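You operate a simulated robot arm through the tools that you are given. There is no shell and no other tool.

Carry out the task below with a simulated two-armed robot. There is one attempt and no reset: what you move stays moved.

Task
Test cell No. 26 and sort it into GOOD or RECHECK.
Fine: in the holder, red end to the red mark; multimeter on 20 V; GOOD is 3.2 V or more; holder switch off whenever a cell moves.

The check looks at the end state, three seconds after you hand in, the way a careful person would. Anything else that was tipped, shoved, dropped, spilled or broken makes it a failure.

Robot
Two 7-joint arms with fingered hands on one trunk that stands fixed in place. Base frame: the origin is at the foot of the trunk, x ahead of it, y to its left, z up; the work surface is at about z = 72. Readings come in cm, degrees, newtons and seconds.
The left shoulder is at [11.4, 18.2, 102], the right one opposite. With the tool pointing down near the work surface each hand reaches from about 48 to 88 cm from the base axis, measured 20 degrees to its own side. Payload 3.8 kg a hand.
Tool frame (each hand has its own): the origin (TCP) lies between the finger pads and is the grasp point; the fingertips stand 3 cm ahead of it; z points along the fingers, y is the line along which they close. The gripper opens to 10.4 cm; its body begins 3.5 cm behind the TCP. The gripper is a hand of 4 fingers: y runs from the thumb to the fingers, the wrist lies at [-1.7, -10.4, -17.8] in the tool frame, and closing takes about 1.5 s.
Orientation is that of the tool frame in the base frame, as [roll, pitch, yaw] about the fixed x, y, z axes, in that order (R = Rz(yaw) Ry(pitch) Rx(roll)). With the fingers straight down and the wrist toward the robot, the tool's x, y and z point along [0, 1, 0], [1, 0, 0] and [0, 0, -1] of the base frame.

Tools
- The arms move only by the tool jog_arm. It takes "left_rows", "right_rows" or both (then of equal length, played together; a hand with none holds still); each is a list of rows, each a list of 7 numbers: the turn, a rotation vector about the tool's x, y, z in degrees, then the shift along the tool's x, y, z in cm, then the closure, from 0 (fully open) to 1 (shut). In form: [[ax, ay, az, x, y, z, claw], ...]. A call has 1 to 20 rows; each row shifts and turns the commanded pose from where the row before left it, along the tool's axes as they then stand. Rows are played at 5 a second. More than 5 cm and 8.6 degrees between two rows, or a gripper value outside its range, and nothing of the call is played. Where a pose cannot be reached the arm comes as near as it can. A force on the tool above 40 N (or 10 N above the force at the start of the call, whichever is more), or a blocked arm, ends the call early, and 0.2 s more pass. Each finger travels about 7.2 cm/s and halts on what it meets, pressing with about 33 N; the grip force reading is that of the motor and also rises with nothing between the fingers. The clock runs only during rows and for 0.2 s after the last one: add rows that do not move to give the fingers time. The reply holds the time, the measured pose of the TCP, the force on the tool along the base axes, the opening and the grip force, in the units named above and with some noise, with the torque about the TCP (base axes, N m) and any sound that the robot's microphone picked up.
- Cameras (640 x 400 px; columns grow to the right, rows downward): "scene" is now at [22.01, -2.57, 120.43]; the picture's right is [-0.35, -0.94, 0.00], its down [-0.44, 0.16, -0.88] and it looks along [0.83, -0.31, -0.47] (base axes); focal length 216 px, centre (320, 200). "left" rides on the left gripper at [-6.6, -9, -12.6] in its tool frame; the picture's right is [-0.78, -0.30, 0.56], its down [0.57, -0.70, 0.42] and it looks along [0.27, 0.65, 0.71] (tool axes); focal length 275 px, centre (320, 200). "right" rides on the right gripper at [6.6, -9, -12.6] in its tool frame; the picture's right is [-0.78, 0.30, -0.56], its down [-0.57, -0.70, 0.42] and it looks along [-0.27, 0.65, 0.71] (tool axes); focal length 275 px, centre (320, 200). There is no depth. A picture from a camera that has moved, and an enlarged one, comes with that camera's place and axes in the base frame and with its lens. The place of the scene camera against the robot may be out by one fixed shift of up to 1.2 cm in any direction.
- camera(camera): a new picture of that camera. No time passes.
- move_column(by): moves the trunk up (or, below 0, down) by that many cm; the arms and the scene camera ride with it, the base frame stays. It gives what a move gives, with no picture.
- grasp_type(shape, hand): the hand has 4 fingers and takes this shape, open, in about a second: jaw (thumb against the fingers, like two jaws); tri (thumb and two fingers); tip (a fingertip pinch); poke (one finger out to press); point (the index stretched); flat (the hand flat); cup (the hand cupped); fist (a fist). The gripper value then closes the fingers along that shape, each until it touches; the sizes above hold for jaw. It gives what a move gives, with no picture.
- pan_tilt(pan, tilt): turns the head with the scene camera to pan (to the left, within 86 degrees either way) and tilt (down, from -29 to 69), counted from straight ahead of the robot (the tilt from the chest, where the trunk bows). It gives what a move gives.
- enlarge(camera, box): a new picture of the part [left, top, right, bottom] of that camera's present view, enlarged. No time passes.
- hand_in(): hands the job in; it is judged then, once.

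Places have to be worked out from the pictures, the camera data and where the tool is seen. Open the grippers and draw the arms clear of the work before you hand the job in, unless the task says otherwise.

The tools are called after ">>>" as name(argument=value, ...) on one line, values as JSON. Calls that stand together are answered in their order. jog_arm: Moves the arms, as the interface text tells. Its arguments: {"type":"object","properties":{"left_rows":{"type":"array","items":{"type":"array","items":{"type":"number"}}},"right_rows":{"type":"array","items":{"type":"array","items":{"type":"number"}}}},"required":[]} The other tools are called the same way: move_column (by) moves the trunk up or down; grasp_type (shape, hand) gives the hand a shape; pan_tilt (pan, tilt) turns the head that bears the scene camera; camera (camera) takes a picture; enlarge (camera, box) takes an enlarged picture of a part of a camera's view; hand_in () hands the job in.

At the start:

```text
t: 0.0
left_tcp_pos: [55.85, 6.66, 105.64]
left_orientation: [179.9, 0.0, 90.0]
left_contact_force: [-0.2, 0.6, -0.5]
left_torque: [0.01, -0.04, -0.02]
left_width: 10.37
left_grasp_force: 0.0
left_shape: jaw
right_tcp_pos: [53.27, -31.75, 113.92]
right_orientation: [-180.0, 0.0, 89.9]
right_contact_force: [0.3, 0.1, 0.2]
right_torque: [0.02, 0.01, 0.0]
right_width: 10.39
right_grasp_force: 0.1
right_shape: jaw
trunk travel left (down, up): [-17.5, 58.1]
head pan, tilt (commanded): [-20.3, 28.2]
```

scene: 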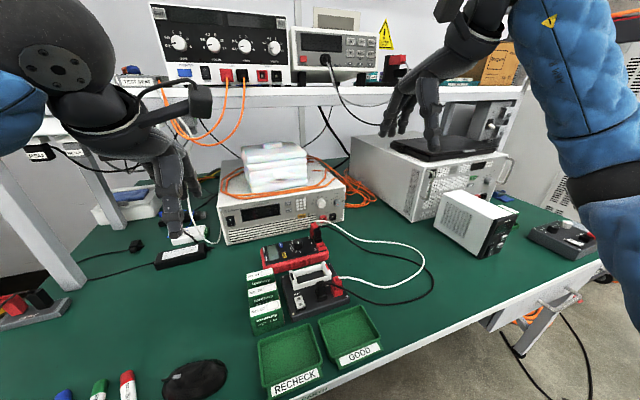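
right: 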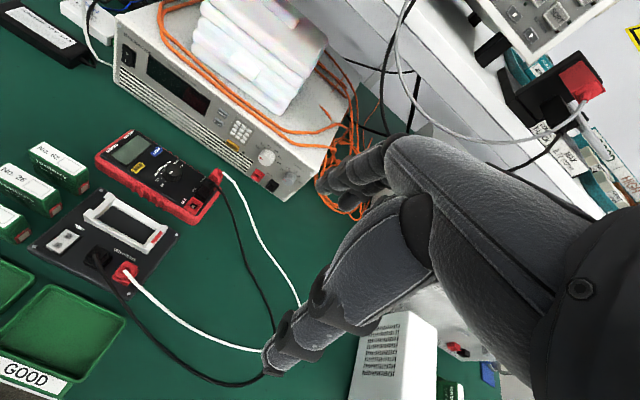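
left: 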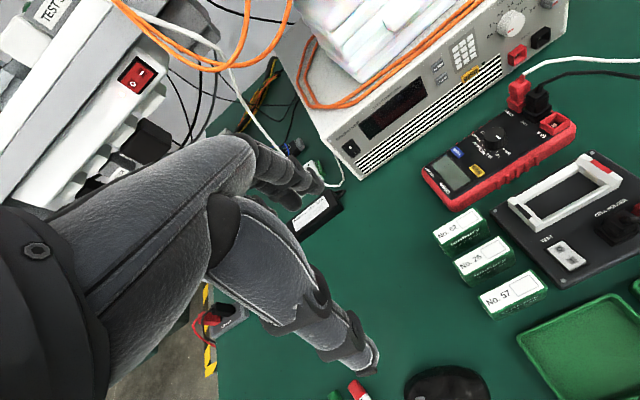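

The pictures show three green boxes/cells labelled (No. 62?, No. 26, No. 57), a holder with a switch, a red multimeter and two trays. I take enlarged views to read the details.

>>> enlarge(camera="scene", box=[230, 220, 390, 320])

>>> enlarge(camera="left", box=[400, 60, 640, 340])

>>> enlarge(camera="right", box=[0, 110, 240, 300])

```text
4.00 times, centred on (310, 270) of scene
camera zoom: at [22.01, -2.57, 120.43], right [-0.35, -0.94, 0.0], down [-0.44, 0.16, -0.88], along [0.83, -0.31, -0.47], focal length 862 px, centre (360, -80)
```

zoom: 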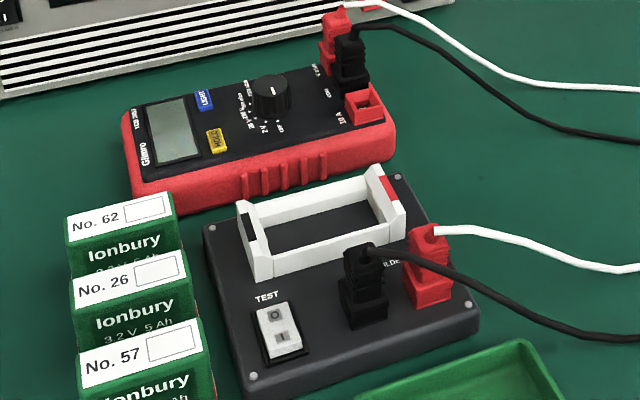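

```text
1.43 times, centred on (520, 200) of left
camera zoom: at [46.93, 0.1, 118.14], right [-0.3, -0.78, -0.56], down [-0.7, 0.57, -0.42], along [0.65, 0.27, -0.71], focal length 393 px, centre (34, 200)
```

zoom: 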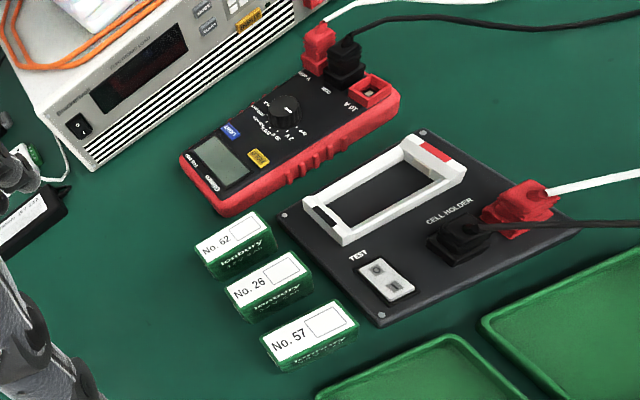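

```text
2.11 times, centred on (120, 205) of right
camera zoom: at [44.35, -25.04, 126.55], right [0.3, -0.78, 0.56], down [-0.7, -0.57, -0.42], along [0.65, -0.27, -0.71], focal length 580 px, centre (741, 190)
```

zoom: 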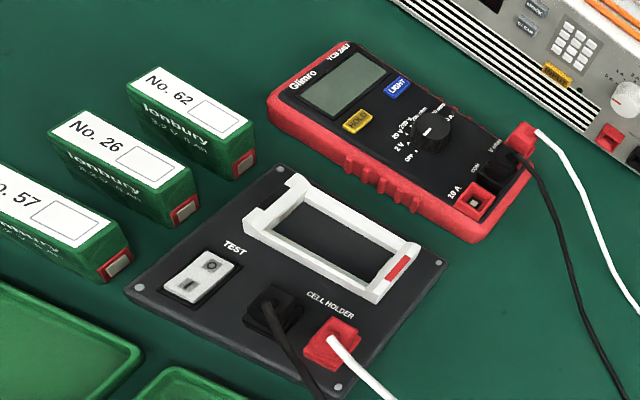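

The three cells stand side by side (62, 26, 57 from far to near), and the holder lies to the right of them. I zoom in further on the switch, the knob and the cell.

>>> enlarge(camera="scene", box=[280, 228, 328, 258])

>>> enlarge(camera="scene", box=[280, 260, 360, 320])

>>> enlarge(camera="scene", box=[240, 260, 304, 340])

>>> enlarge(camera="left", box=[425, 90, 585, 220])

>>> enlarge(camera="right", box=[90, 120, 210, 200])

```text
13.33 times, centred on (304, 243) of scene
camera zoom: at [22.01, -2.57, 120.43], right [-0.35, -0.94, 0.0], down [-0.44, 0.16, -0.88], along [0.83, -0.31, -0.47], focal length 2875 px, centre (533, -373)
```

zoom: 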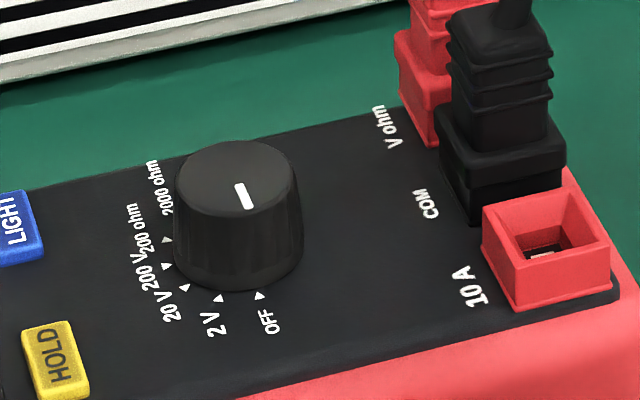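

```text
6.67 times, centred on (320, 290) of scene
camera zoom: at [22.01, -2.57, 120.43], right [-0.35, -0.94, 0.0], down [-0.44, 0.16, -0.88], along [0.83, -0.31, -0.47], focal length 1437 px, centre (320, -400)
```

zoom: 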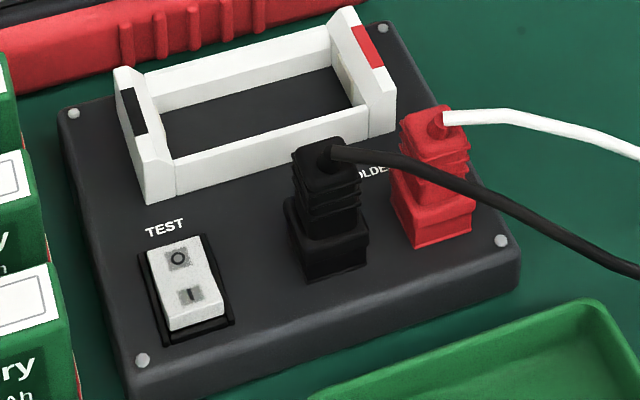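

```text
5.00 times, centred on (272, 300) of scene
camera zoom: at [22.01, -2.57, 120.43], right [-0.35, -0.94, 0.0], down [-0.44, 0.16, -0.88], along [0.83, -0.31, -0.47], focal length 1078 px, centre (560, -300)
```

zoom: 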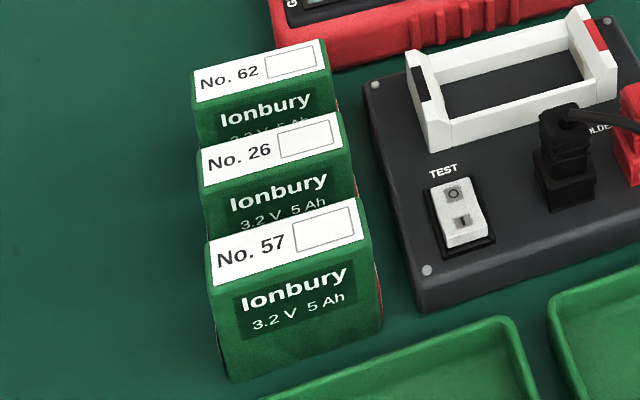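

```text
3.08 times, centred on (505, 155) of left
camera zoom: at [46.93, 0.1, 118.14], right [-0.3, -0.78, -0.56], down [-0.7, 0.57, -0.42], along [0.65, 0.27, -0.71], focal length 847 px, centre (-249, 338)
```

zoom: 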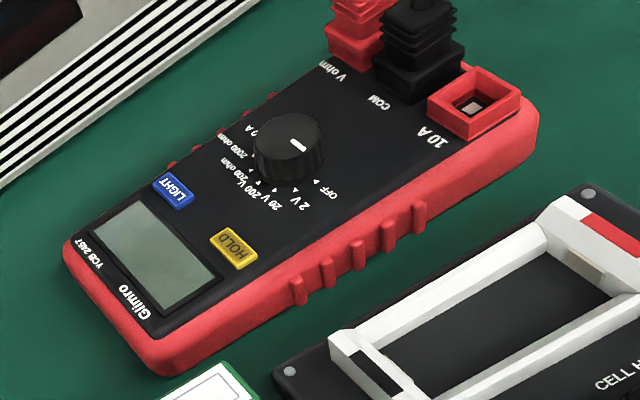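

```text
5.00 times, centred on (150, 160) of right
camera zoom: at [44.35, -25.04, 126.55], right [0.3, -0.78, 0.56], down [-0.7, -0.57, -0.42], along [0.65, -0.27, -0.71], focal length 1376 px, centre (1170, 400)
```

zoom: 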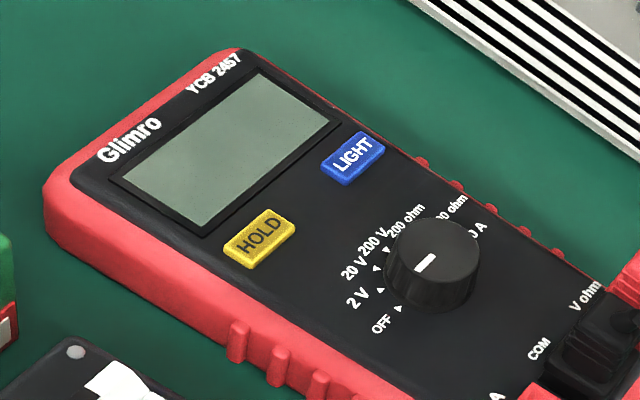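

The meter knob points to OFF (next clicks clockwise: 2 V, 20 V), the display is blank, and the rocker seems to be on O. I zoom both wrist cameras onto the holder and the cells to triangulate.

>>> enlarge(camera="left", box=[500, 130, 640, 270])

>>> enlarge(camera="right", box=[30, 170, 190, 300])

>>> enlarge(camera="left", box=[425, 195, 555, 325])

>>> enlarge(camera="right", box=[0, 130, 120, 260])

```text
2.86 times, centred on (570, 200) of left
camera zoom: at [46.93, 0.1, 118.14], right [-0.3, -0.78, -0.56], down [-0.7, 0.57, -0.42], along [0.65, 0.27, -0.71], focal length 786 px, centre (-394, 200)
```

zoom: 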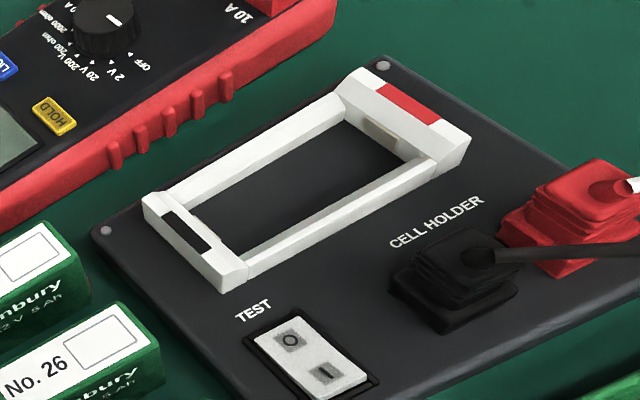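

```text
3.08 times, centred on (110, 235) of right
camera zoom: at [44.35, -25.04, 126.55], right [0.3, -0.78, 0.56], down [-0.7, -0.57, -0.42], along [0.65, -0.27, -0.71], focal length 847 px, centre (966, 92)
```

zoom: 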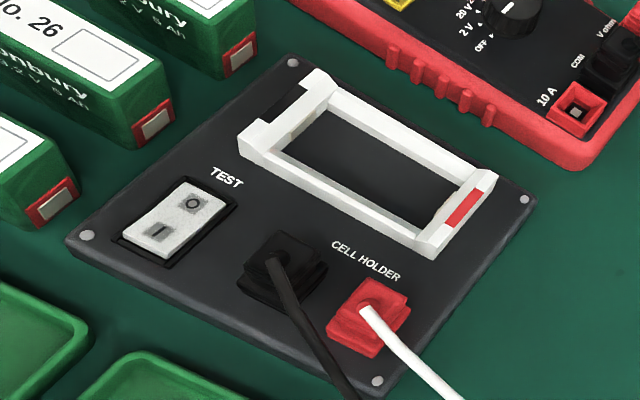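

```text
3.08 times, centred on (490, 260) of left
camera zoom: at [46.93, 0.1, 118.14], right [-0.3, -0.78, -0.56], down [-0.7, 0.57, -0.42], along [0.65, 0.27, -0.71], focal length 847 px, centre (-203, 15)
```

zoom: 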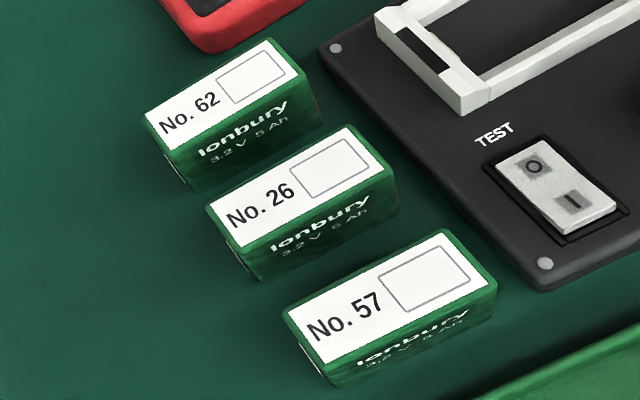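

```text
3.08 times, centred on (60, 195) of right
camera zoom: at [44.35, -25.04, 126.55], right [0.3, -0.78, 0.56], down [-0.7, -0.57, -0.42], along [0.65, -0.27, -0.71], focal length 847 px, centre (1120, 215)
```

zoom: 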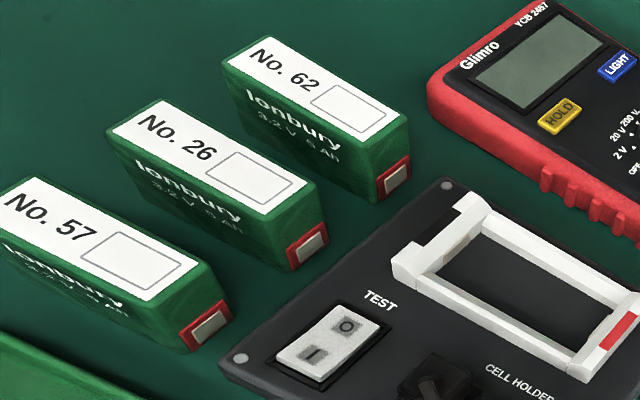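

The holder appears axis-aligned: screw holes at x 52.8–64.2, y −8.1 to −21.8, base top z≈74.6, frame centre about (61.2, −14.9). Cell 26 is at about (58.5, −2.6), top z≈78.5, with ~2–2.8 cm gaps to its neighbours. I check what the "tip" shape looks like.

>>> grasp_type(shape="tip", hand="right")

>>> pan_tilt(pan=-30, tilt=25)

>>> camera(camera="scene")

>>> camera(camera="right")

```text
t: 0.9
left_tcp_pos: [55.85, 6.62, 105.57]
left_orientation: [180.0, 0.0, 90.0]
left_contact_force: [0.1, 0.1, -0.7]
left_torque: [0.04, -0.03, 0.02]
left_width: 10.38
left_grasp_force: 0.0
left_shape: jaw
right_tcp_pos: [53.36, -31.7, 113.91]
right_orientation: [180.0, 0.1, 90.0]
right_contact_force: [1.0, 0.1, -0.6]
right_torque: [0.03, 0.02, -0.03]
right_width: 10.38
right_grasp_force: 0.0
right_shape: tip
trunk travel left (down, up): [-17.5, 58.1]
head pan, tilt (commanded): [-20.3, 28.2]
```

```text
t: 1.6
left_tcp_pos: [55.96, 6.6, 105.45]
left_orientation: [180.0, -0.1, 90.0]
left_contact_force: [-1.1, 0.3, 0.7]
left_torque: [-0.03, 0.01, 0.01]
left_width: 10.36
left_grasp_force: 0.0
left_shape: jaw
right_tcp_pos: [53.32, -31.77, 114.02]
right_orientation: [180.0, 0.0, 90.0]
right_contact_force: [-0.2, -0.7, 0.0]
right_torque: [-0.02, -0.03, 0.0]
right_width: 10.39
right_grasp_force: 0.0
right_shape: tip
trunk travel left (down, up): [-17.5, 58.1]
head pan, tilt (commanded): [-30.0, 25.0]
```

```text
taken
camera scene: at [21.45, -4.01, 120.95], right [-0.5, -0.87, 0.0], down [-0.37, 0.21, -0.91], along [0.78, -0.45, -0.42], focal length 216 px, centre (320, 200)
```

scene: 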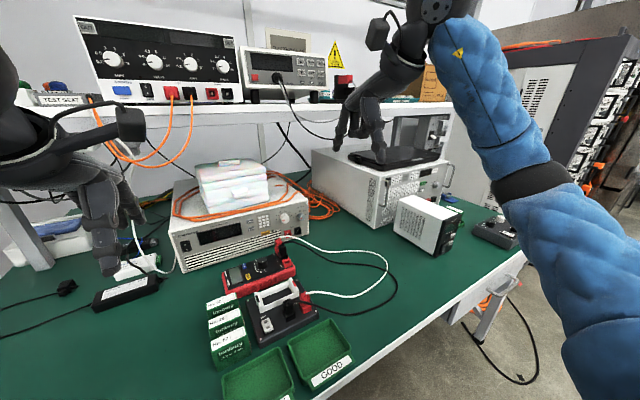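

```text
taken
camera right: at [44.35, -25.04, 126.55], right [0.3, -0.78, 0.56], down [-0.7, -0.57, -0.42], along [0.65, -0.26, -0.71], focal length 275 px, centre (320, 200)
```

right: 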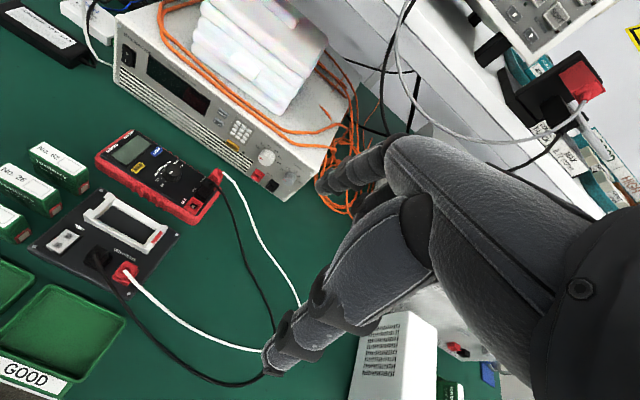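

I zoom the scene camera on the right hand to see the fingers in the tip shape.

>>> enlarge(camera="scene", box=[310, 40, 450, 190])

>>> enlarge(camera="right", box=[240, 110, 480, 380])

```text
2.67 times, centred on (380, 115) of scene
camera zoom: at [21.45, -4.01, 120.95], right [-0.5, -0.87, 0.0], down [-0.37, 0.21, -0.91], along [0.78, -0.45, -0.42], focal length 575 px, centre (160, 427)
```

zoom: 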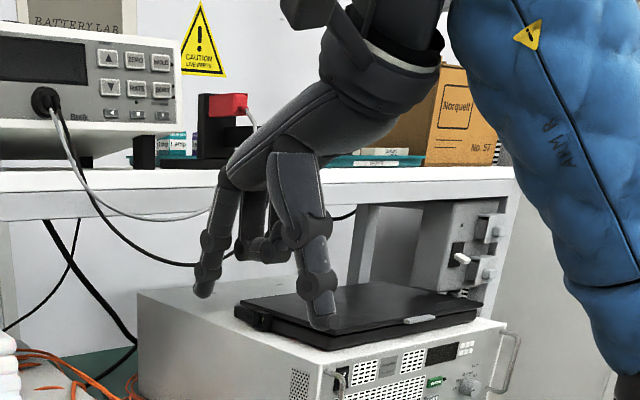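

```text
1.48 times, centred on (360, 245) of right
camera zoom: at [44.35, -25.04, 126.55], right [0.3, -0.78, 0.56], down [-0.7, -0.57, -0.42], along [0.65, -0.26, -0.71], focal length 408 px, centre (261, 133)
```

zoom: 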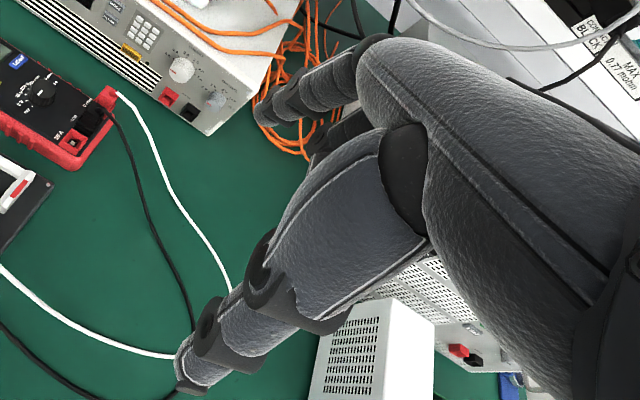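

In tip shape only thumb and index point down, the other fingers are curled; fingertips are about 1.8 cm thick. I draw the left arm aside, point the head at the work area, and shift the right arm to the middle of the work at a safe height.

>>> jog_arm(left_rows=[[0, 0, 0, 3.7, -1, -1, 0], [0, 0, 0, 3.7, -1, -1, 0], [0, 0, 0, 3.7, -1, -1, 0], [0, 0, 0, 3.7, -1, -1, 0], [0, 0, 0, 3.7, -1, -1, 0], [0, 0, 0, 3.7, -1, -1, 0]], right_rows=[[0, 0, 0, 2.9, 0.6, 1.6, 0], [0, 0, 0, 2.9, 0.6, 1.6, 0], [0, 0, 0, 2.9, 0.6, 1.6, 0], [0, 0, 0, 2.9, 0.6, 1.6, 0], [0, 0, 0, 2.9, 0.6, 1.6, 0], [0, 0, 0, 2.9, 0.6, 1.6, 0]])

>>> pan_tilt(pan=-12, tilt=42)

>>> camera(camera="scene")

>>> camera(camera="right")

```text
t: 3.0
left_tcp_pos: [49.9, 29.0, 111.68]
left_orientation: [180.0, 0.0, 89.8]
left_contact_force: [-0.2, -0.2, 0.2]
left_torque: [-0.03, 0.0, 0.03]
left_width: 10.38
left_grasp_force: 0.0
left_shape: jaw
right_tcp_pos: [56.98, -14.18, 104.32]
right_orientation: [-179.9, 0.1, 89.9]
right_contact_force: [-0.8, -0.1, 0.5]
right_torque: [-0.01, 0.0, 0.01]
right_width: 10.38
right_grasp_force: 0.1
right_shape: tip
trunk travel left (down, up): [-17.5, 58.1]
head pan, tilt (commanded): [-30.0, 25.0]
```

```text
t: 3.8
left_tcp_pos: [49.9, 28.84, 111.64]
left_orientation: [-180.0, 0.1, 90.0]
left_contact_force: [-0.2, 0.2, 0.3]
left_torque: [0.02, 0.01, -0.04]
left_width: 10.37
left_grasp_force: 0.0
left_shape: jaw
right_tcp_pos: [56.86, -14.33, 104.46]
right_orientation: [-180.0, 0.1, 90.0]
right_contact_force: [0.1, 0.1, 0.6]
right_torque: [-0.02, 0.0, 0.02]
right_width: 10.36
right_grasp_force: 0.1
right_shape: tip
trunk travel left (down, up): [-17.5, 58.1]
head pan, tilt (commanded): [-12.0, 42.0]
```

```text
taken
camera scene: at [21.64, -1.15, 118.33], right [-0.21, -0.98, 0.0], down [-0.65, 0.14, -0.74], along [0.73, -0.16, -0.67], focal length 216 px, centre (320, 200)
```

scene: 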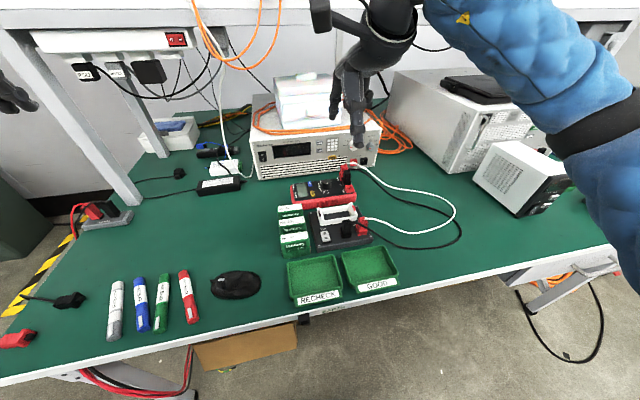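

```text
taken
camera right: at [47.96, -7.64, 116.98], right [0.3, -0.78, 0.56], down [-0.7, -0.57, -0.42], along [0.65, -0.26, -0.71], focal length 275 px, centre (320, 200)
```

right: 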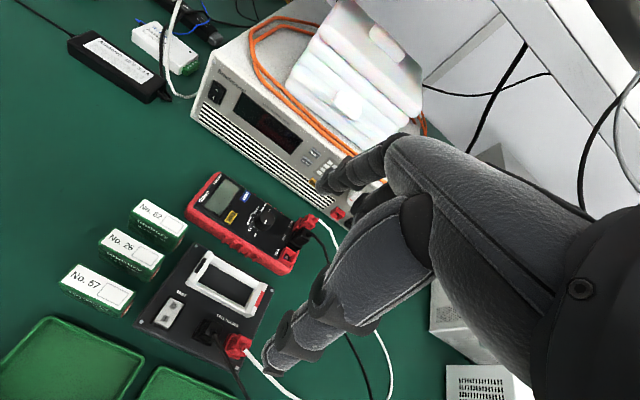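

The arm moved as commanded. I zoom the right wrist camera on the cells/holder and the meter again from this nearer spot to refine positions.

>>> enlarge(camera="right", box=[50, 190, 210, 320])

>>> enlarge(camera="right", box=[130, 230, 290, 370])

>>> enlarge(camera="right", box=[180, 160, 330, 280])

```text
3.08 times, centred on (130, 255) of right
camera zoom: at [47.96, -7.64, 116.98], right [0.3, -0.78, 0.56], down [-0.7, -0.57, -0.42], along [0.65, -0.26, -0.71], focal length 847 px, centre (905, 31)
```

zoom: 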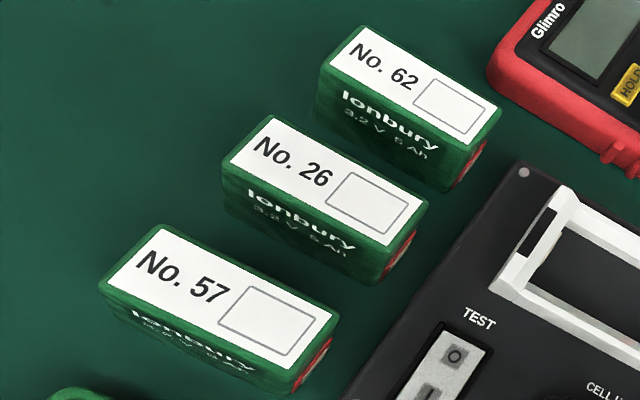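

```text
2.86 times, centred on (210, 300) of right
camera zoom: at [47.96, -7.64, 116.98], right [0.3, -0.78, 0.56], down [-0.7, -0.57, -0.42], along [0.65, -0.26, -0.71], focal length 786 px, centre (634, -86)
```

zoom: 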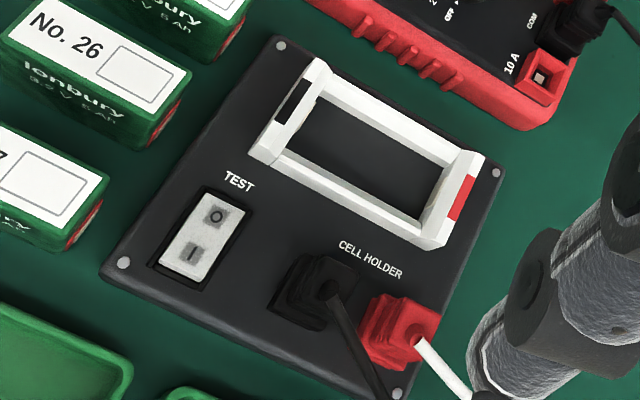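

```text
3.33 times, centred on (255, 220) of right
camera zoom: at [47.96, -7.64, 116.98], right [0.3, -0.78, 0.56], down [-0.7, -0.57, -0.42], along [0.65, -0.26, -0.71], focal length 918 px, centre (537, 133)
```

zoom: 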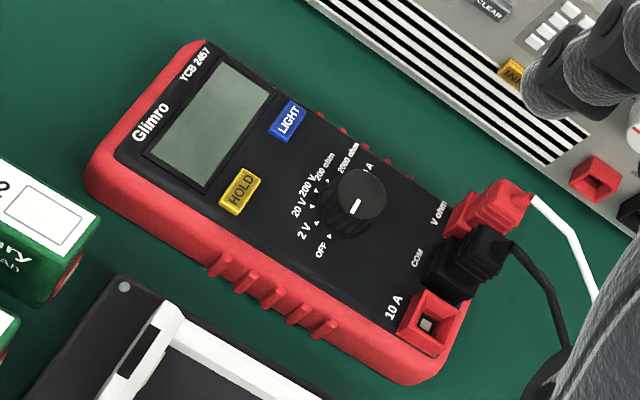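

Cell 26 works out at x 57.4–59.6, y −5.65 to +0.95 with top near z 78.5 — axis-aligned. I zoom in closer on the holder frame and switch.

>>> enlarge(camera="right", box=[215, 245, 275, 335])

>>> enlarge(camera="right", box=[180, 240, 250, 310])

>>> enlarge(camera="scene", box=[275, 170, 385, 310])

>>> enlarge(camera="scene", box=[308, 195, 372, 255])

```text
4.44 times, centred on (245, 290) of right
camera zoom: at [47.96, -7.64, 116.98], right [0.3, -0.78, 0.56], down [-0.7, -0.57, -0.42], along [0.65, -0.26, -0.71], focal length 1224 px, centre (653, -200)
```

zoom: 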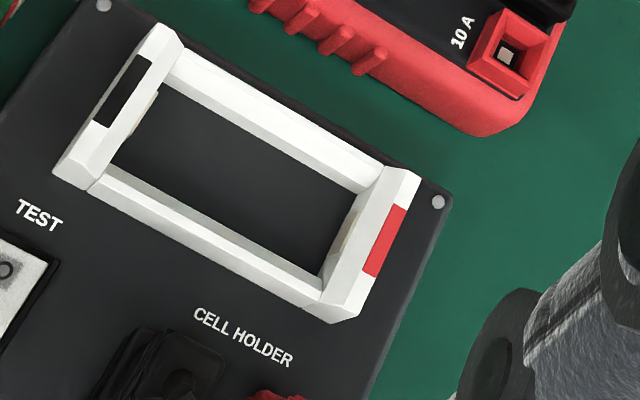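

```text
5.71 times, centred on (215, 275) of right
camera zoom: at [47.96, -7.64, 116.98], right [0.3, -0.78, 0.56], down [-0.7, -0.57, -0.42], along [0.65, -0.26, -0.71], focal length 1573 px, centre (920, -229)
```

zoom: 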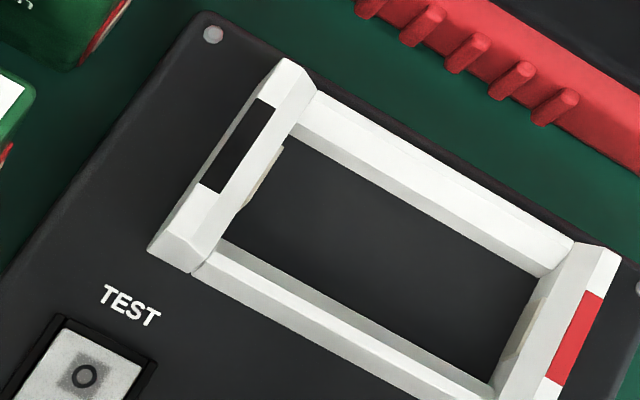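

```text
2.86 times, centred on (330, 240) of scene
camera zoom: at [21.64, -1.15, 118.33], right [-0.21, -0.98, 0.0], down [-0.65, 0.14, -0.74], along [0.73, -0.16, -0.67], focal length 616 px, centre (291, 86)
```

zoom: 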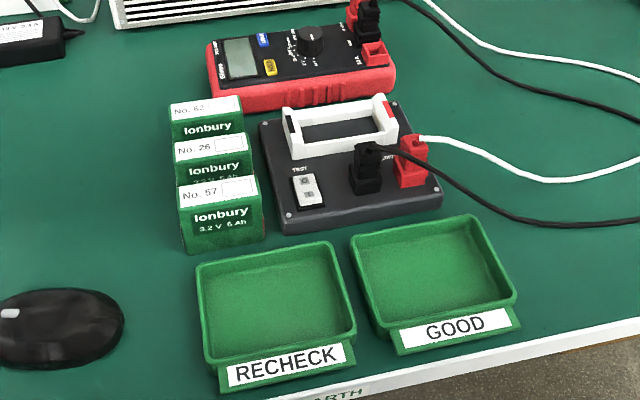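

```text
6.67 times, centred on (340, 225) of scene
camera zoom: at [21.64, -1.15, 118.33], right [-0.21, -0.98, 0.0], down [-0.65, 0.14, -0.74], along [0.73, -0.16, -0.67], focal length 1437 px, centre (187, 33)
```

zoom: 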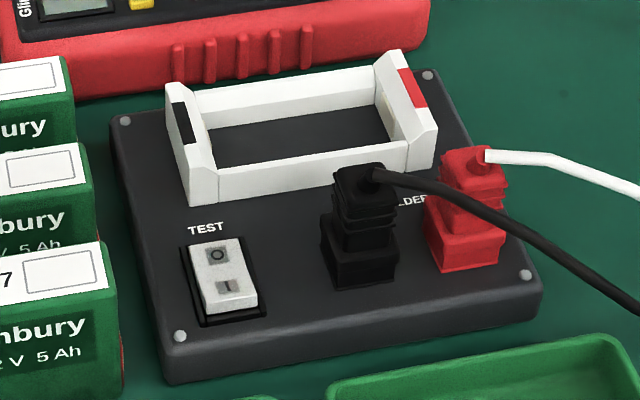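

Positions are consistent: knob centre (72.2, −14.6), top z≈79.1, panel z≈76.8; 20 V is two 31° steps clockwise from OFF. I turn the right hand to about yaw 170 (thumb to the right) at this height and half close the tip pinch to see how the tips travel.

>>> jog_arm(right_rows=[[0, 0, -8, 0, 0, 0, 0], [0, 0, -8, 0, 0, 0, 0], [0, 0, -8, 0, 0, 0, 0], [0, 0, -8, 0, 0, 0, 0], [0, 0, -8, 0, 0, 0, 0], [0, 0, -8, 0, 0, 0, 0.2], [0, 0, -8, 0, 0, 0, 0.4], [0, 0, -8, 0, 0, 0, 0.5], [0, 0, -8, 0, 0, 0, 0.5], [0, 0, -8, 0, 0, 0, 0.5], [0, 0, 0, 0, 0, 0, 0.5]])

>>> camera(camera="scene")

>>> camera(camera="right")

>>> enlarge(camera="scene", box=[280, 30, 440, 180])

```text
t: 6.2
left_tcp_pos: [49.85, 28.8, 111.65]
left_orientation: [-179.9, 0.0, 90.1]
left_contact_force: [-0.2, -0.1, 0.1]
left_torque: [-0.02, 0.0, 0.02]
left_width: 10.36
left_grasp_force: 0.0
left_shape: jaw
right_tcp_pos: [56.82, -14.34, 104.37]
right_orientation: [179.9, 0.0, 142.0]
right_contact_force: [-1.1, -0.1, 0.2]
right_torque: [0.01, -0.03, -0.03]
right_width: 5.23
right_grasp_force: 0.1
right_shape: tip
right hand out of reach, approached as far as the arm can: row 7, 8, 9, 10
trunk travel left (down, up): [-17.5, 58.1]
head pan, tilt (commanded): [-12.0, 42.0]
```

```text
taken
camera scene: at [21.64, -1.14, 118.33], right [-0.21, -0.98, 0.0], down [-0.65, 0.14, -0.74], along [0.73, -0.15, -0.67], focal length 216 px, centre (320, 200)
```

scene: 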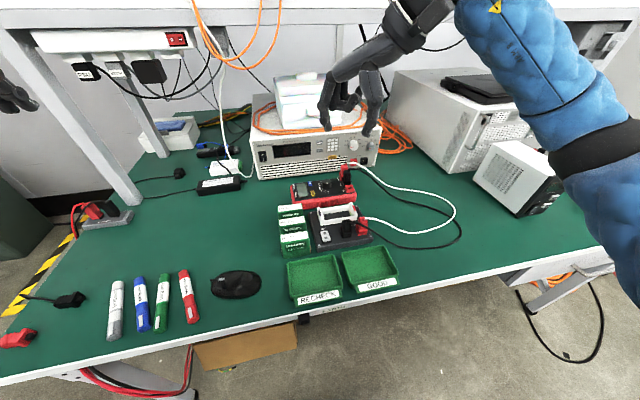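

```text
taken
camera right: at [46.22, -17.27, 116.93], right [0.79, -0.24, 0.56], down [0.02, -0.91, -0.42], along [0.61, 0.35, -0.71], focal length 275 px, centre (320, 200)
```

right: 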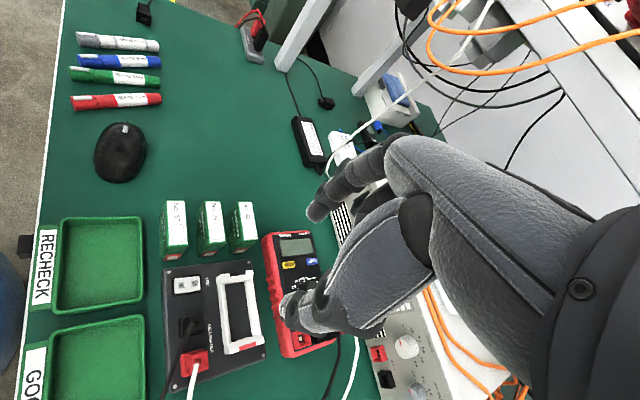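

```text
2.67 times, centred on (360, 105) of scene
camera zoom: at [21.64, -1.14, 118.33], right [-0.21, -0.98, 0.0], down [-0.65, 0.14, -0.74], along [0.73, -0.15, -0.67], focal length 575 px, centre (213, 453)
```

zoom: 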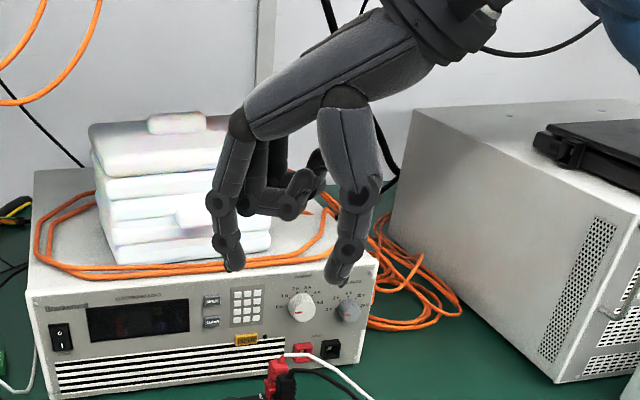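

The wrist limit stopped the turn at yaw 142, so a pinch across the thickness at yaw 90 looks more natural for the cells. I zoom in on the fingertips to judge their thickness.

>>> enlarge(camera="scene", box=[320, 60, 400, 150])

>>> enlarge(camera="right", box=[270, 130, 430, 350])

```text
4.44 times, centred on (360, 105) of scene
camera zoom: at [21.64, -1.14, 118.33], right [-0.21, -0.98, 0.0], down [-0.65, 0.14, -0.74], along [0.73, -0.15, -0.67], focal length 958 px, centre (142, 622)
```

zoom: 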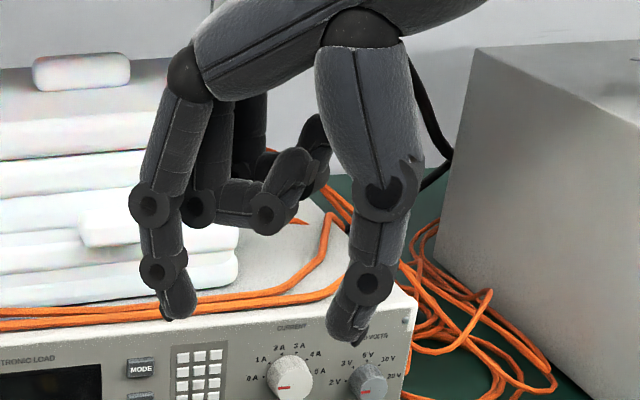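

```text
1.82 times, centred on (350, 240) of right
camera zoom: at [46.22, -17.27, 116.93], right [0.79, -0.24, 0.56], down [0.02, -0.91, -0.42], along [0.61, 0.35, -0.71], focal length 500 px, centre (266, 127)
```

zoom: 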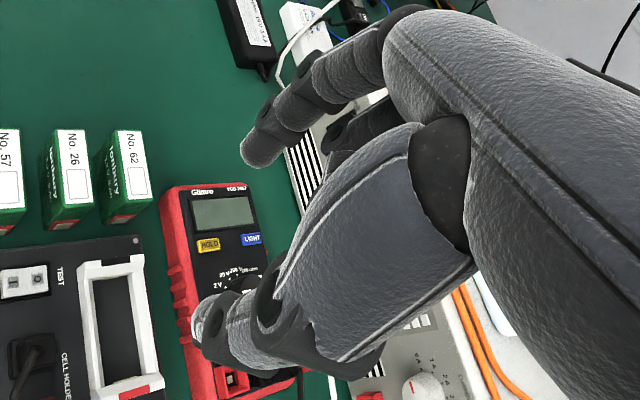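

The curled fingers sit only about 2 cm above the tips, so for the cell I'll use the jaw shape, and for the knob the left hand (its curled fingers fall on the display side, away from the plugs). I first turn the right hand back one step to see how its commanded yaw stands.

>>> jog_arm(right_rows=[[0, 0, 8, 0, 0, 0, 0.3], [0, 0, 0, 0, 0, 0, 0.2]])

>>> grasp_type(hand="left", shape="tip")

```text
t: 6.8
left_tcp_pos: [49.85, 28.86, 111.58]
left_orientation: [180.0, 0.0, 90.0]
left_contact_force: [-0.4, 0.6, -0.6]
left_torque: [0.04, 0.02, 0.01]
left_width: 10.37
left_grasp_force: 0.0
left_shape: jaw
right_tcp_pos: [56.91, -14.25, 104.43]
right_orientation: [179.9, 0.0, 134.0]
right_contact_force: [-0.6, 1.0, 0.3]
right_torque: [-0.05, 0.01, -0.02]
right_width: 8.26
right_grasp_force: 0.0
right_shape: tip
trunk travel left (down, up): [-17.5, 58.1]
head pan, tilt (commanded): [-12.0, 42.0]
```

```text
t: 7.7
left_tcp_pos: [49.86, 28.95, 111.66]
left_orientation: [-180.0, 0.0, 89.9]
left_contact_force: [0.2, 0.0, -0.3]
left_torque: [0.02, -0.02, -0.02]
left_width: 10.38
left_grasp_force: 0.0
left_shape: tip
right_tcp_pos: [56.98, -14.32, 104.46]
right_orientation: [179.9, 0.0, 134.1]
right_contact_force: [0.5, -0.3, 0.1]
right_torque: [0.02, 0.0, -0.04]
right_width: 8.31
right_grasp_force: 0.1
right_shape: tip
trunk travel left (down, up): [-17.5, 58.1]
head pan, tilt (commanded): [-12.0, 42.0]
```

The command is clamped to what was reached (yaw now 134). I turn the right hand back to yaw 90, draw it back to the right side and set it back clear.

>>> jog_arm(right_rows=[[0, 0, 7.35, 0, 0, 0, 0], [0, 0, 7.35, 0, 0, 0, 0], [0, 0, 7.35, 0, 0, 0, 0], [0, 0, 7.35, 0, 0, 0, 0], [0, 0, 7.35, 0, 0, 0, 0], [0, 0, 7.35, 0, 0, 0, 0], [0, 0, 0, -4, -0.8, -1.8, 0], [0, 0, 0, -4, -0.8, -1.8, 0], [0, 0, 0, -4, -0.8, -1.8, 0], [0, 0, 0, -4, -0.8, -1.8, 0], [0, 0, 0, -4, -0.8, -1.8, 0]])

```text
t: 10.1
left_tcp_pos: [49.78, 28.87, 111.69]
left_orientation: [179.9, 0.0, 90.0]
left_contact_force: [0.0, -0.1, 0.4]
left_torque: [-0.04, -0.01, -0.01]
left_width: 10.37
left_grasp_force: 0.0
left_shape: tip
right_tcp_pos: [52.69, -34.31, 113.28]
right_orientation: [-180.0, 0.0, 89.9]
right_contact_force: [-0.3, 0.8, -0.5]
right_torque: [0.0, 0.0, -0.01]
right_width: 10.38
right_grasp_force: 0.1
right_shape: tip
trunk travel left (down, up): [-17.5, 58.1]
head pan, tilt (commanded): [-12.0, 42.0]
```

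The right arm is clear. Now the left hand (tip shape) goes above the knob at z 92, yaw 98, half closed.

>>> jog_arm(left_rows=[[0, 0, 0, -3.625, 1.8625, 1.6375, 0], [0, 0, 0, -3.625, 1.8625, 1.6375, 0], [0, 0, 0, -3.625, 1.8625, 1.6375, 0], [0, 0, 0, -3.625, 1.8625, 1.6375, 0], [0, 0, 0, -3.625, 1.8625, 1.6375, 0], [0, 0, 0, -3.625, 1.8625, 1.6375, 0], [0, 0, 0, -3.625, 1.8625, 1.6375, 0], [0, 0, 0, -3.625, 1.8625, 1.6375, 0], [0, 0, 0, -3.625, 1.8625, 1.6375, 0], [0, 0, 0, -3.625, 1.8625, 1.6375, 0.2], [0, 0, 0, -3.625, 1.8625, 1.6375, 0.4], [0, 0, 0, -3.625, 1.8625, 1.6375, 0.5], [0, 0, -8, 0, 0, 0, 0.5], [0, 0, 0, 0, 0, 0, 0.5]])

>>> camera(camera="left")

>>> camera(camera="scene")

>>> camera(camera="right")

```text
t: 13.1
left_tcp_pos: [70.73, -11.53, 91.61]
left_orientation: [180.0, 0.0, 98.1]
left_contact_force: [-0.3, -0.5, -0.3]
left_torque: [0.0, -0.01, 0.0]
left_width: 5.23
left_grasp_force: 0.1
left_shape: tip
left hand out of reach, approached as far as the arm can: row 12, 13
right_tcp_pos: [52.95, -34.43, 113.44]
right_orientation: [-180.0, 0.0, 89.9]
right_contact_force: [-0.2, 0.3, -0.1]
right_torque: [0.01, 0.01, 0.03]
right_width: 10.38
right_grasp_force: 0.2
right_shape: tip
trunk travel left (down, up): [-17.5, 58.1]
head pan, tilt (commanded): [-12.0, 42.0]
```

```text
taken
camera left: at [62.83, -19.37, 104.25], right [-0.18, -0.81, -0.56], down [-0.77, 0.47, -0.42], along [0.61, 0.35, -0.71], focal length 275 px, centre (320, 200)
```

left: 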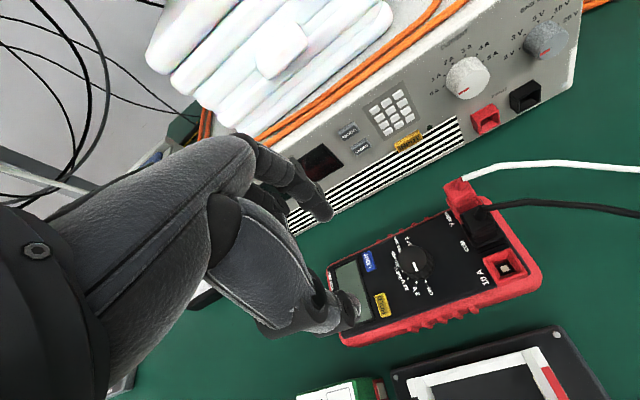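

```text
taken
camera scene: at [21.62, -1.19, 118.33], right [-0.21, -0.98, 0.0], down [-0.65, 0.14, -0.74], along [0.73, -0.15, -0.67], focal length 216 px, centre (320, 200)
```

scene: 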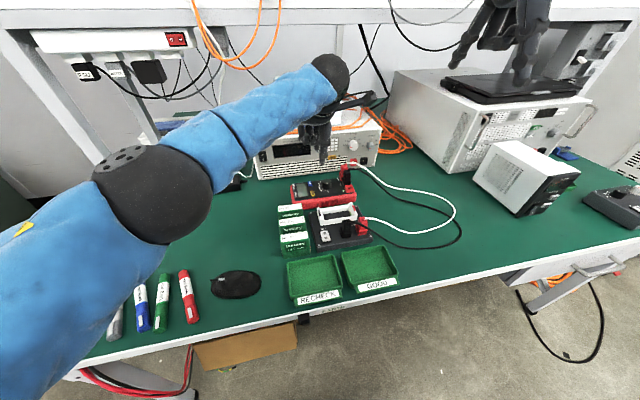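

```text
taken
camera right: at [43.86, -27.65, 125.82], right [0.29, -0.78, 0.56], down [-0.7, -0.57, -0.42], along [0.65, -0.27, -0.71], focal length 275 px, centre (320, 200)
```

right: 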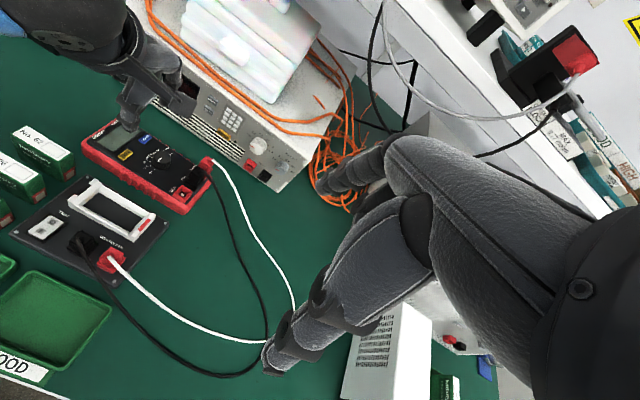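

The left arm runs out of reach near the knob, so the right hand must turn it (in two short strokes with the hand yawed so the curled fingers stay off the plugs). While here I use the left camera's close view to refine the knob, frame and cell positions.

>>> enlarge(camera="left", box=[330, 180, 550, 350])

>>> enlarge(camera="left", box=[280, 310, 600, 400])

```text
2.35 times, centred on (440, 265) of left
camera zoom: at [62.83, -19.37, 104.25], right [-0.18, -0.81, -0.56], down [-0.77, 0.47, -0.42], along [0.61, 0.35, -0.71], focal length 648 px, centre (38, 47)
```

zoom: 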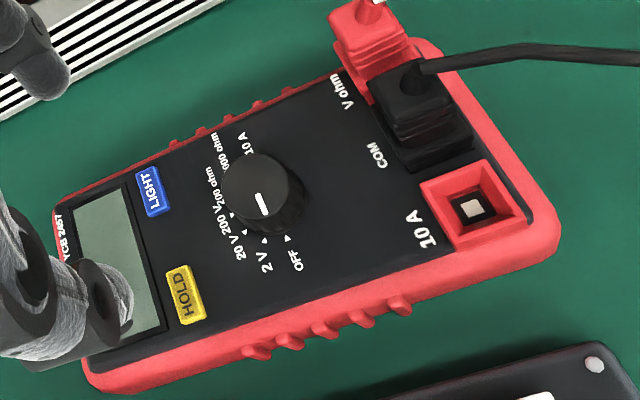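

```text
2.00 times, centred on (440, 355) of left
camera zoom: at [62.83, -19.37, 104.25], right [-0.18, -0.81, -0.56], down [-0.77, 0.47, -0.42], along [0.61, 0.35, -0.71], focal length 551 px, centre (80, -110)
```

zoom: 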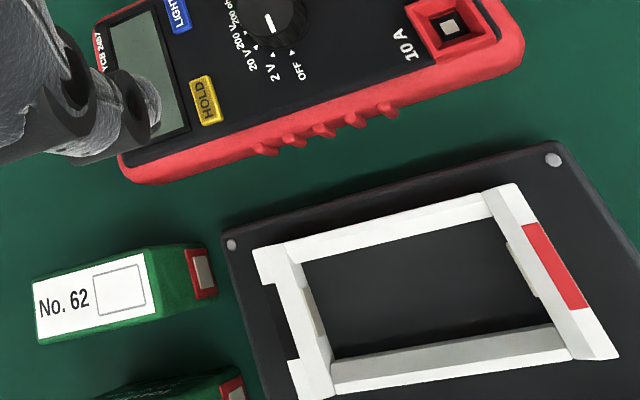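

Refined: knob centre (72.25, −14.7), frame centre (61.25, −15.0), contacts about 7.1 cm apart. I retract the left arm to a viewing spot on the left with its camera turned toward the work.

>>> jog_arm(left_rows=[[0, 0, 0, 0, 0, -4, 0.3], [0, 0, 0, 0, 0, -4, 0.2], [0, 0, 0, 3.57, -1.82, -1.38, 0], [0, 0, 0, 3.57, -1.82, -1.38, 0], [0, 0, 0, 3.57, -1.82, -1.38, 0], [0, 0, 0, 3.57, -1.82, -1.38, 0], [0, 0, 0, 3.57, -1.82, -1.38, 0], [0, 0, 0, 3.57, -1.82, -1.38, 0], [0, 0, 0, 3.57, -1.82, -1.38, 0], [0, 0, 0, 3.57, -1.82, -1.38, 0], [0, 0, 0, 3.57, -1.82, -1.38, 0], [0, 0, 7.6, 0, 0, 0, 0], [0, 0, 7.6, 0, 0, 0, 0], [0, 0, 7.6, 0, 0, 0, 0], [0, 0, 7.6, 0, 0, 0, 0], [0, 0, 7.6, 0, 0, 0, 0]])

>>> camera(camera="left")

```text
t: 16.5
left_tcp_pos: [49.54, 18.78, 111.4]
left_orientation: [-180.0, -0.1, 59.9]
left_contact_force: [-0.7, -0.3, -0.3]
left_torque: [-0.01, -0.01, 0.02]
left_width: 10.37
left_grasp_force: 0.1
left_shape: tip
left hand out of reach, approached as far as the arm can: row 2
right_tcp_pos: [52.76, -34.29, 113.28]
right_orientation: [-179.9, 0.1, 89.8]
right_contact_force: [-0.2, -0.7, -0.7]
right_torque: [-0.01, 0.02, 0.02]
right_width: 10.36
right_grasp_force: 0.1
right_shape: tip
trunk travel left (down, up): [-17.5, 58.1]
head pan, tilt (commanded): [-12.0, 42.0]
```

```text
taken
camera left: at [38.59, 17.67, 123.98], right [-0.65, -0.52, -0.56], down [-0.32, 0.85, -0.42], along [0.69, -0.1, -0.71], focal length 275 px, centre (320, 200)
```

left: 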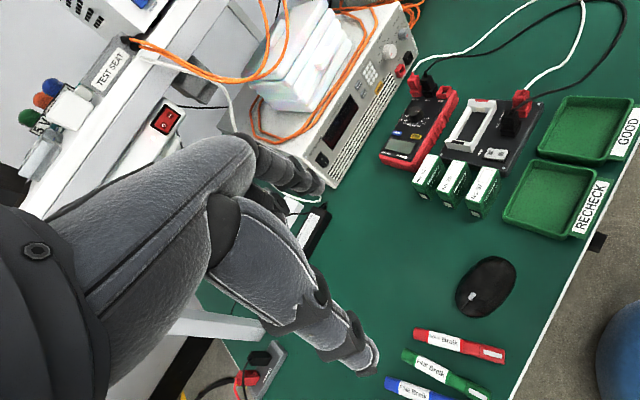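

The left camera now overlooks the work well. I bring the right hand (tip shape) above the knob at z 93 and turn toward yaw 140, half closed.

>>> jog_arm(right_rows=[[0, 0, 0, 2.425, 2.5, 2.54, 0], [0, 0, 0, 2.425, 2.5, 2.54, 0], [0, 0, 0, 2.425, 2.5, 2.54, 0], [0, 0, 0, 2.425, 2.5, 2.54, 0], [0, 0, 0, 2.425, 2.5, 2.54, 0], [0, 0, 0, 2.425, 2.5, 2.54, 0], [0, 0, 0, 2.425, 2.5, 2.54, 0.2], [0, 0, 0, 2.425, 2.5, 2.54, 0.4], [0, 0, -8, 0, 0, 0, 0.5], [0, 0, -8, 0, 0, 0, 0.5], [0, 0, -8, 0, 0, 0, 0.5], [0, 0, -8, 0, 0, 0, 0.5], [0, 0, -8, 0, 0, 0, 0.5], [0, 0, -8, 0, 0, 0, 0.5], [0, 0, 0, 0, 0, 0, 0.5]])

>>> camera(camera="right")

>>> enlarge(camera="left", box=[360, 40, 540, 220])

```text
t: 19.7
left_tcp_pos: [49.63, 18.69, 111.36]
left_orientation: [-179.9, 0.0, 60.0]
left_contact_force: [0.7, 0.6, -0.3]
left_torque: [0.02, -0.01, -0.02]
left_width: 10.36
left_grasp_force: 0.0
left_shape: tip
right_tcp_pos: [72.89, -15.03, 93.06]
right_orientation: [-179.9, 0.1, 121.8]
right_contact_force: [0.8, 0.7, 0.1]
right_torque: [-0.02, -0.03, -0.02]
right_width: 5.25
right_grasp_force: 0.1
right_shape: tip
right hand out of reach, approached as far as the arm can: row 13, 14
trunk travel left (down, up): [-17.5, 58.1]
head pan, tilt (commanded): [-12.0, 42.0]
```

```text
taken
camera right: at [61.81, -14.05, 105.58], right [0.66, -0.5, 0.56], down [-0.29, -0.86, -0.42], along [0.69, 0.12, -0.71], focal length 275 px, centre (320, 200)
```

right: 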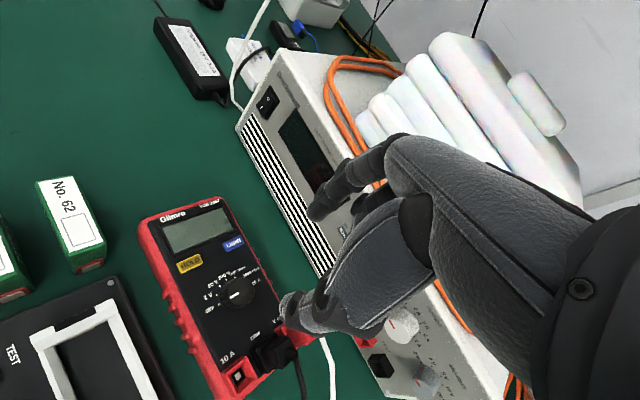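

```text
2.22 times, centred on (450, 130) of left
camera zoom: at [38.59, 17.64, 123.99], right [-0.64, -0.52, -0.56], down [-0.32, 0.85, -0.42], along [0.69, -0.09, -0.71], focal length 612 px, centre (31, 356)
```

zoom: 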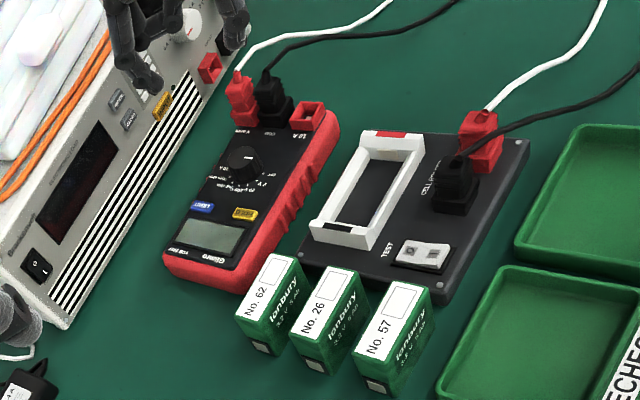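

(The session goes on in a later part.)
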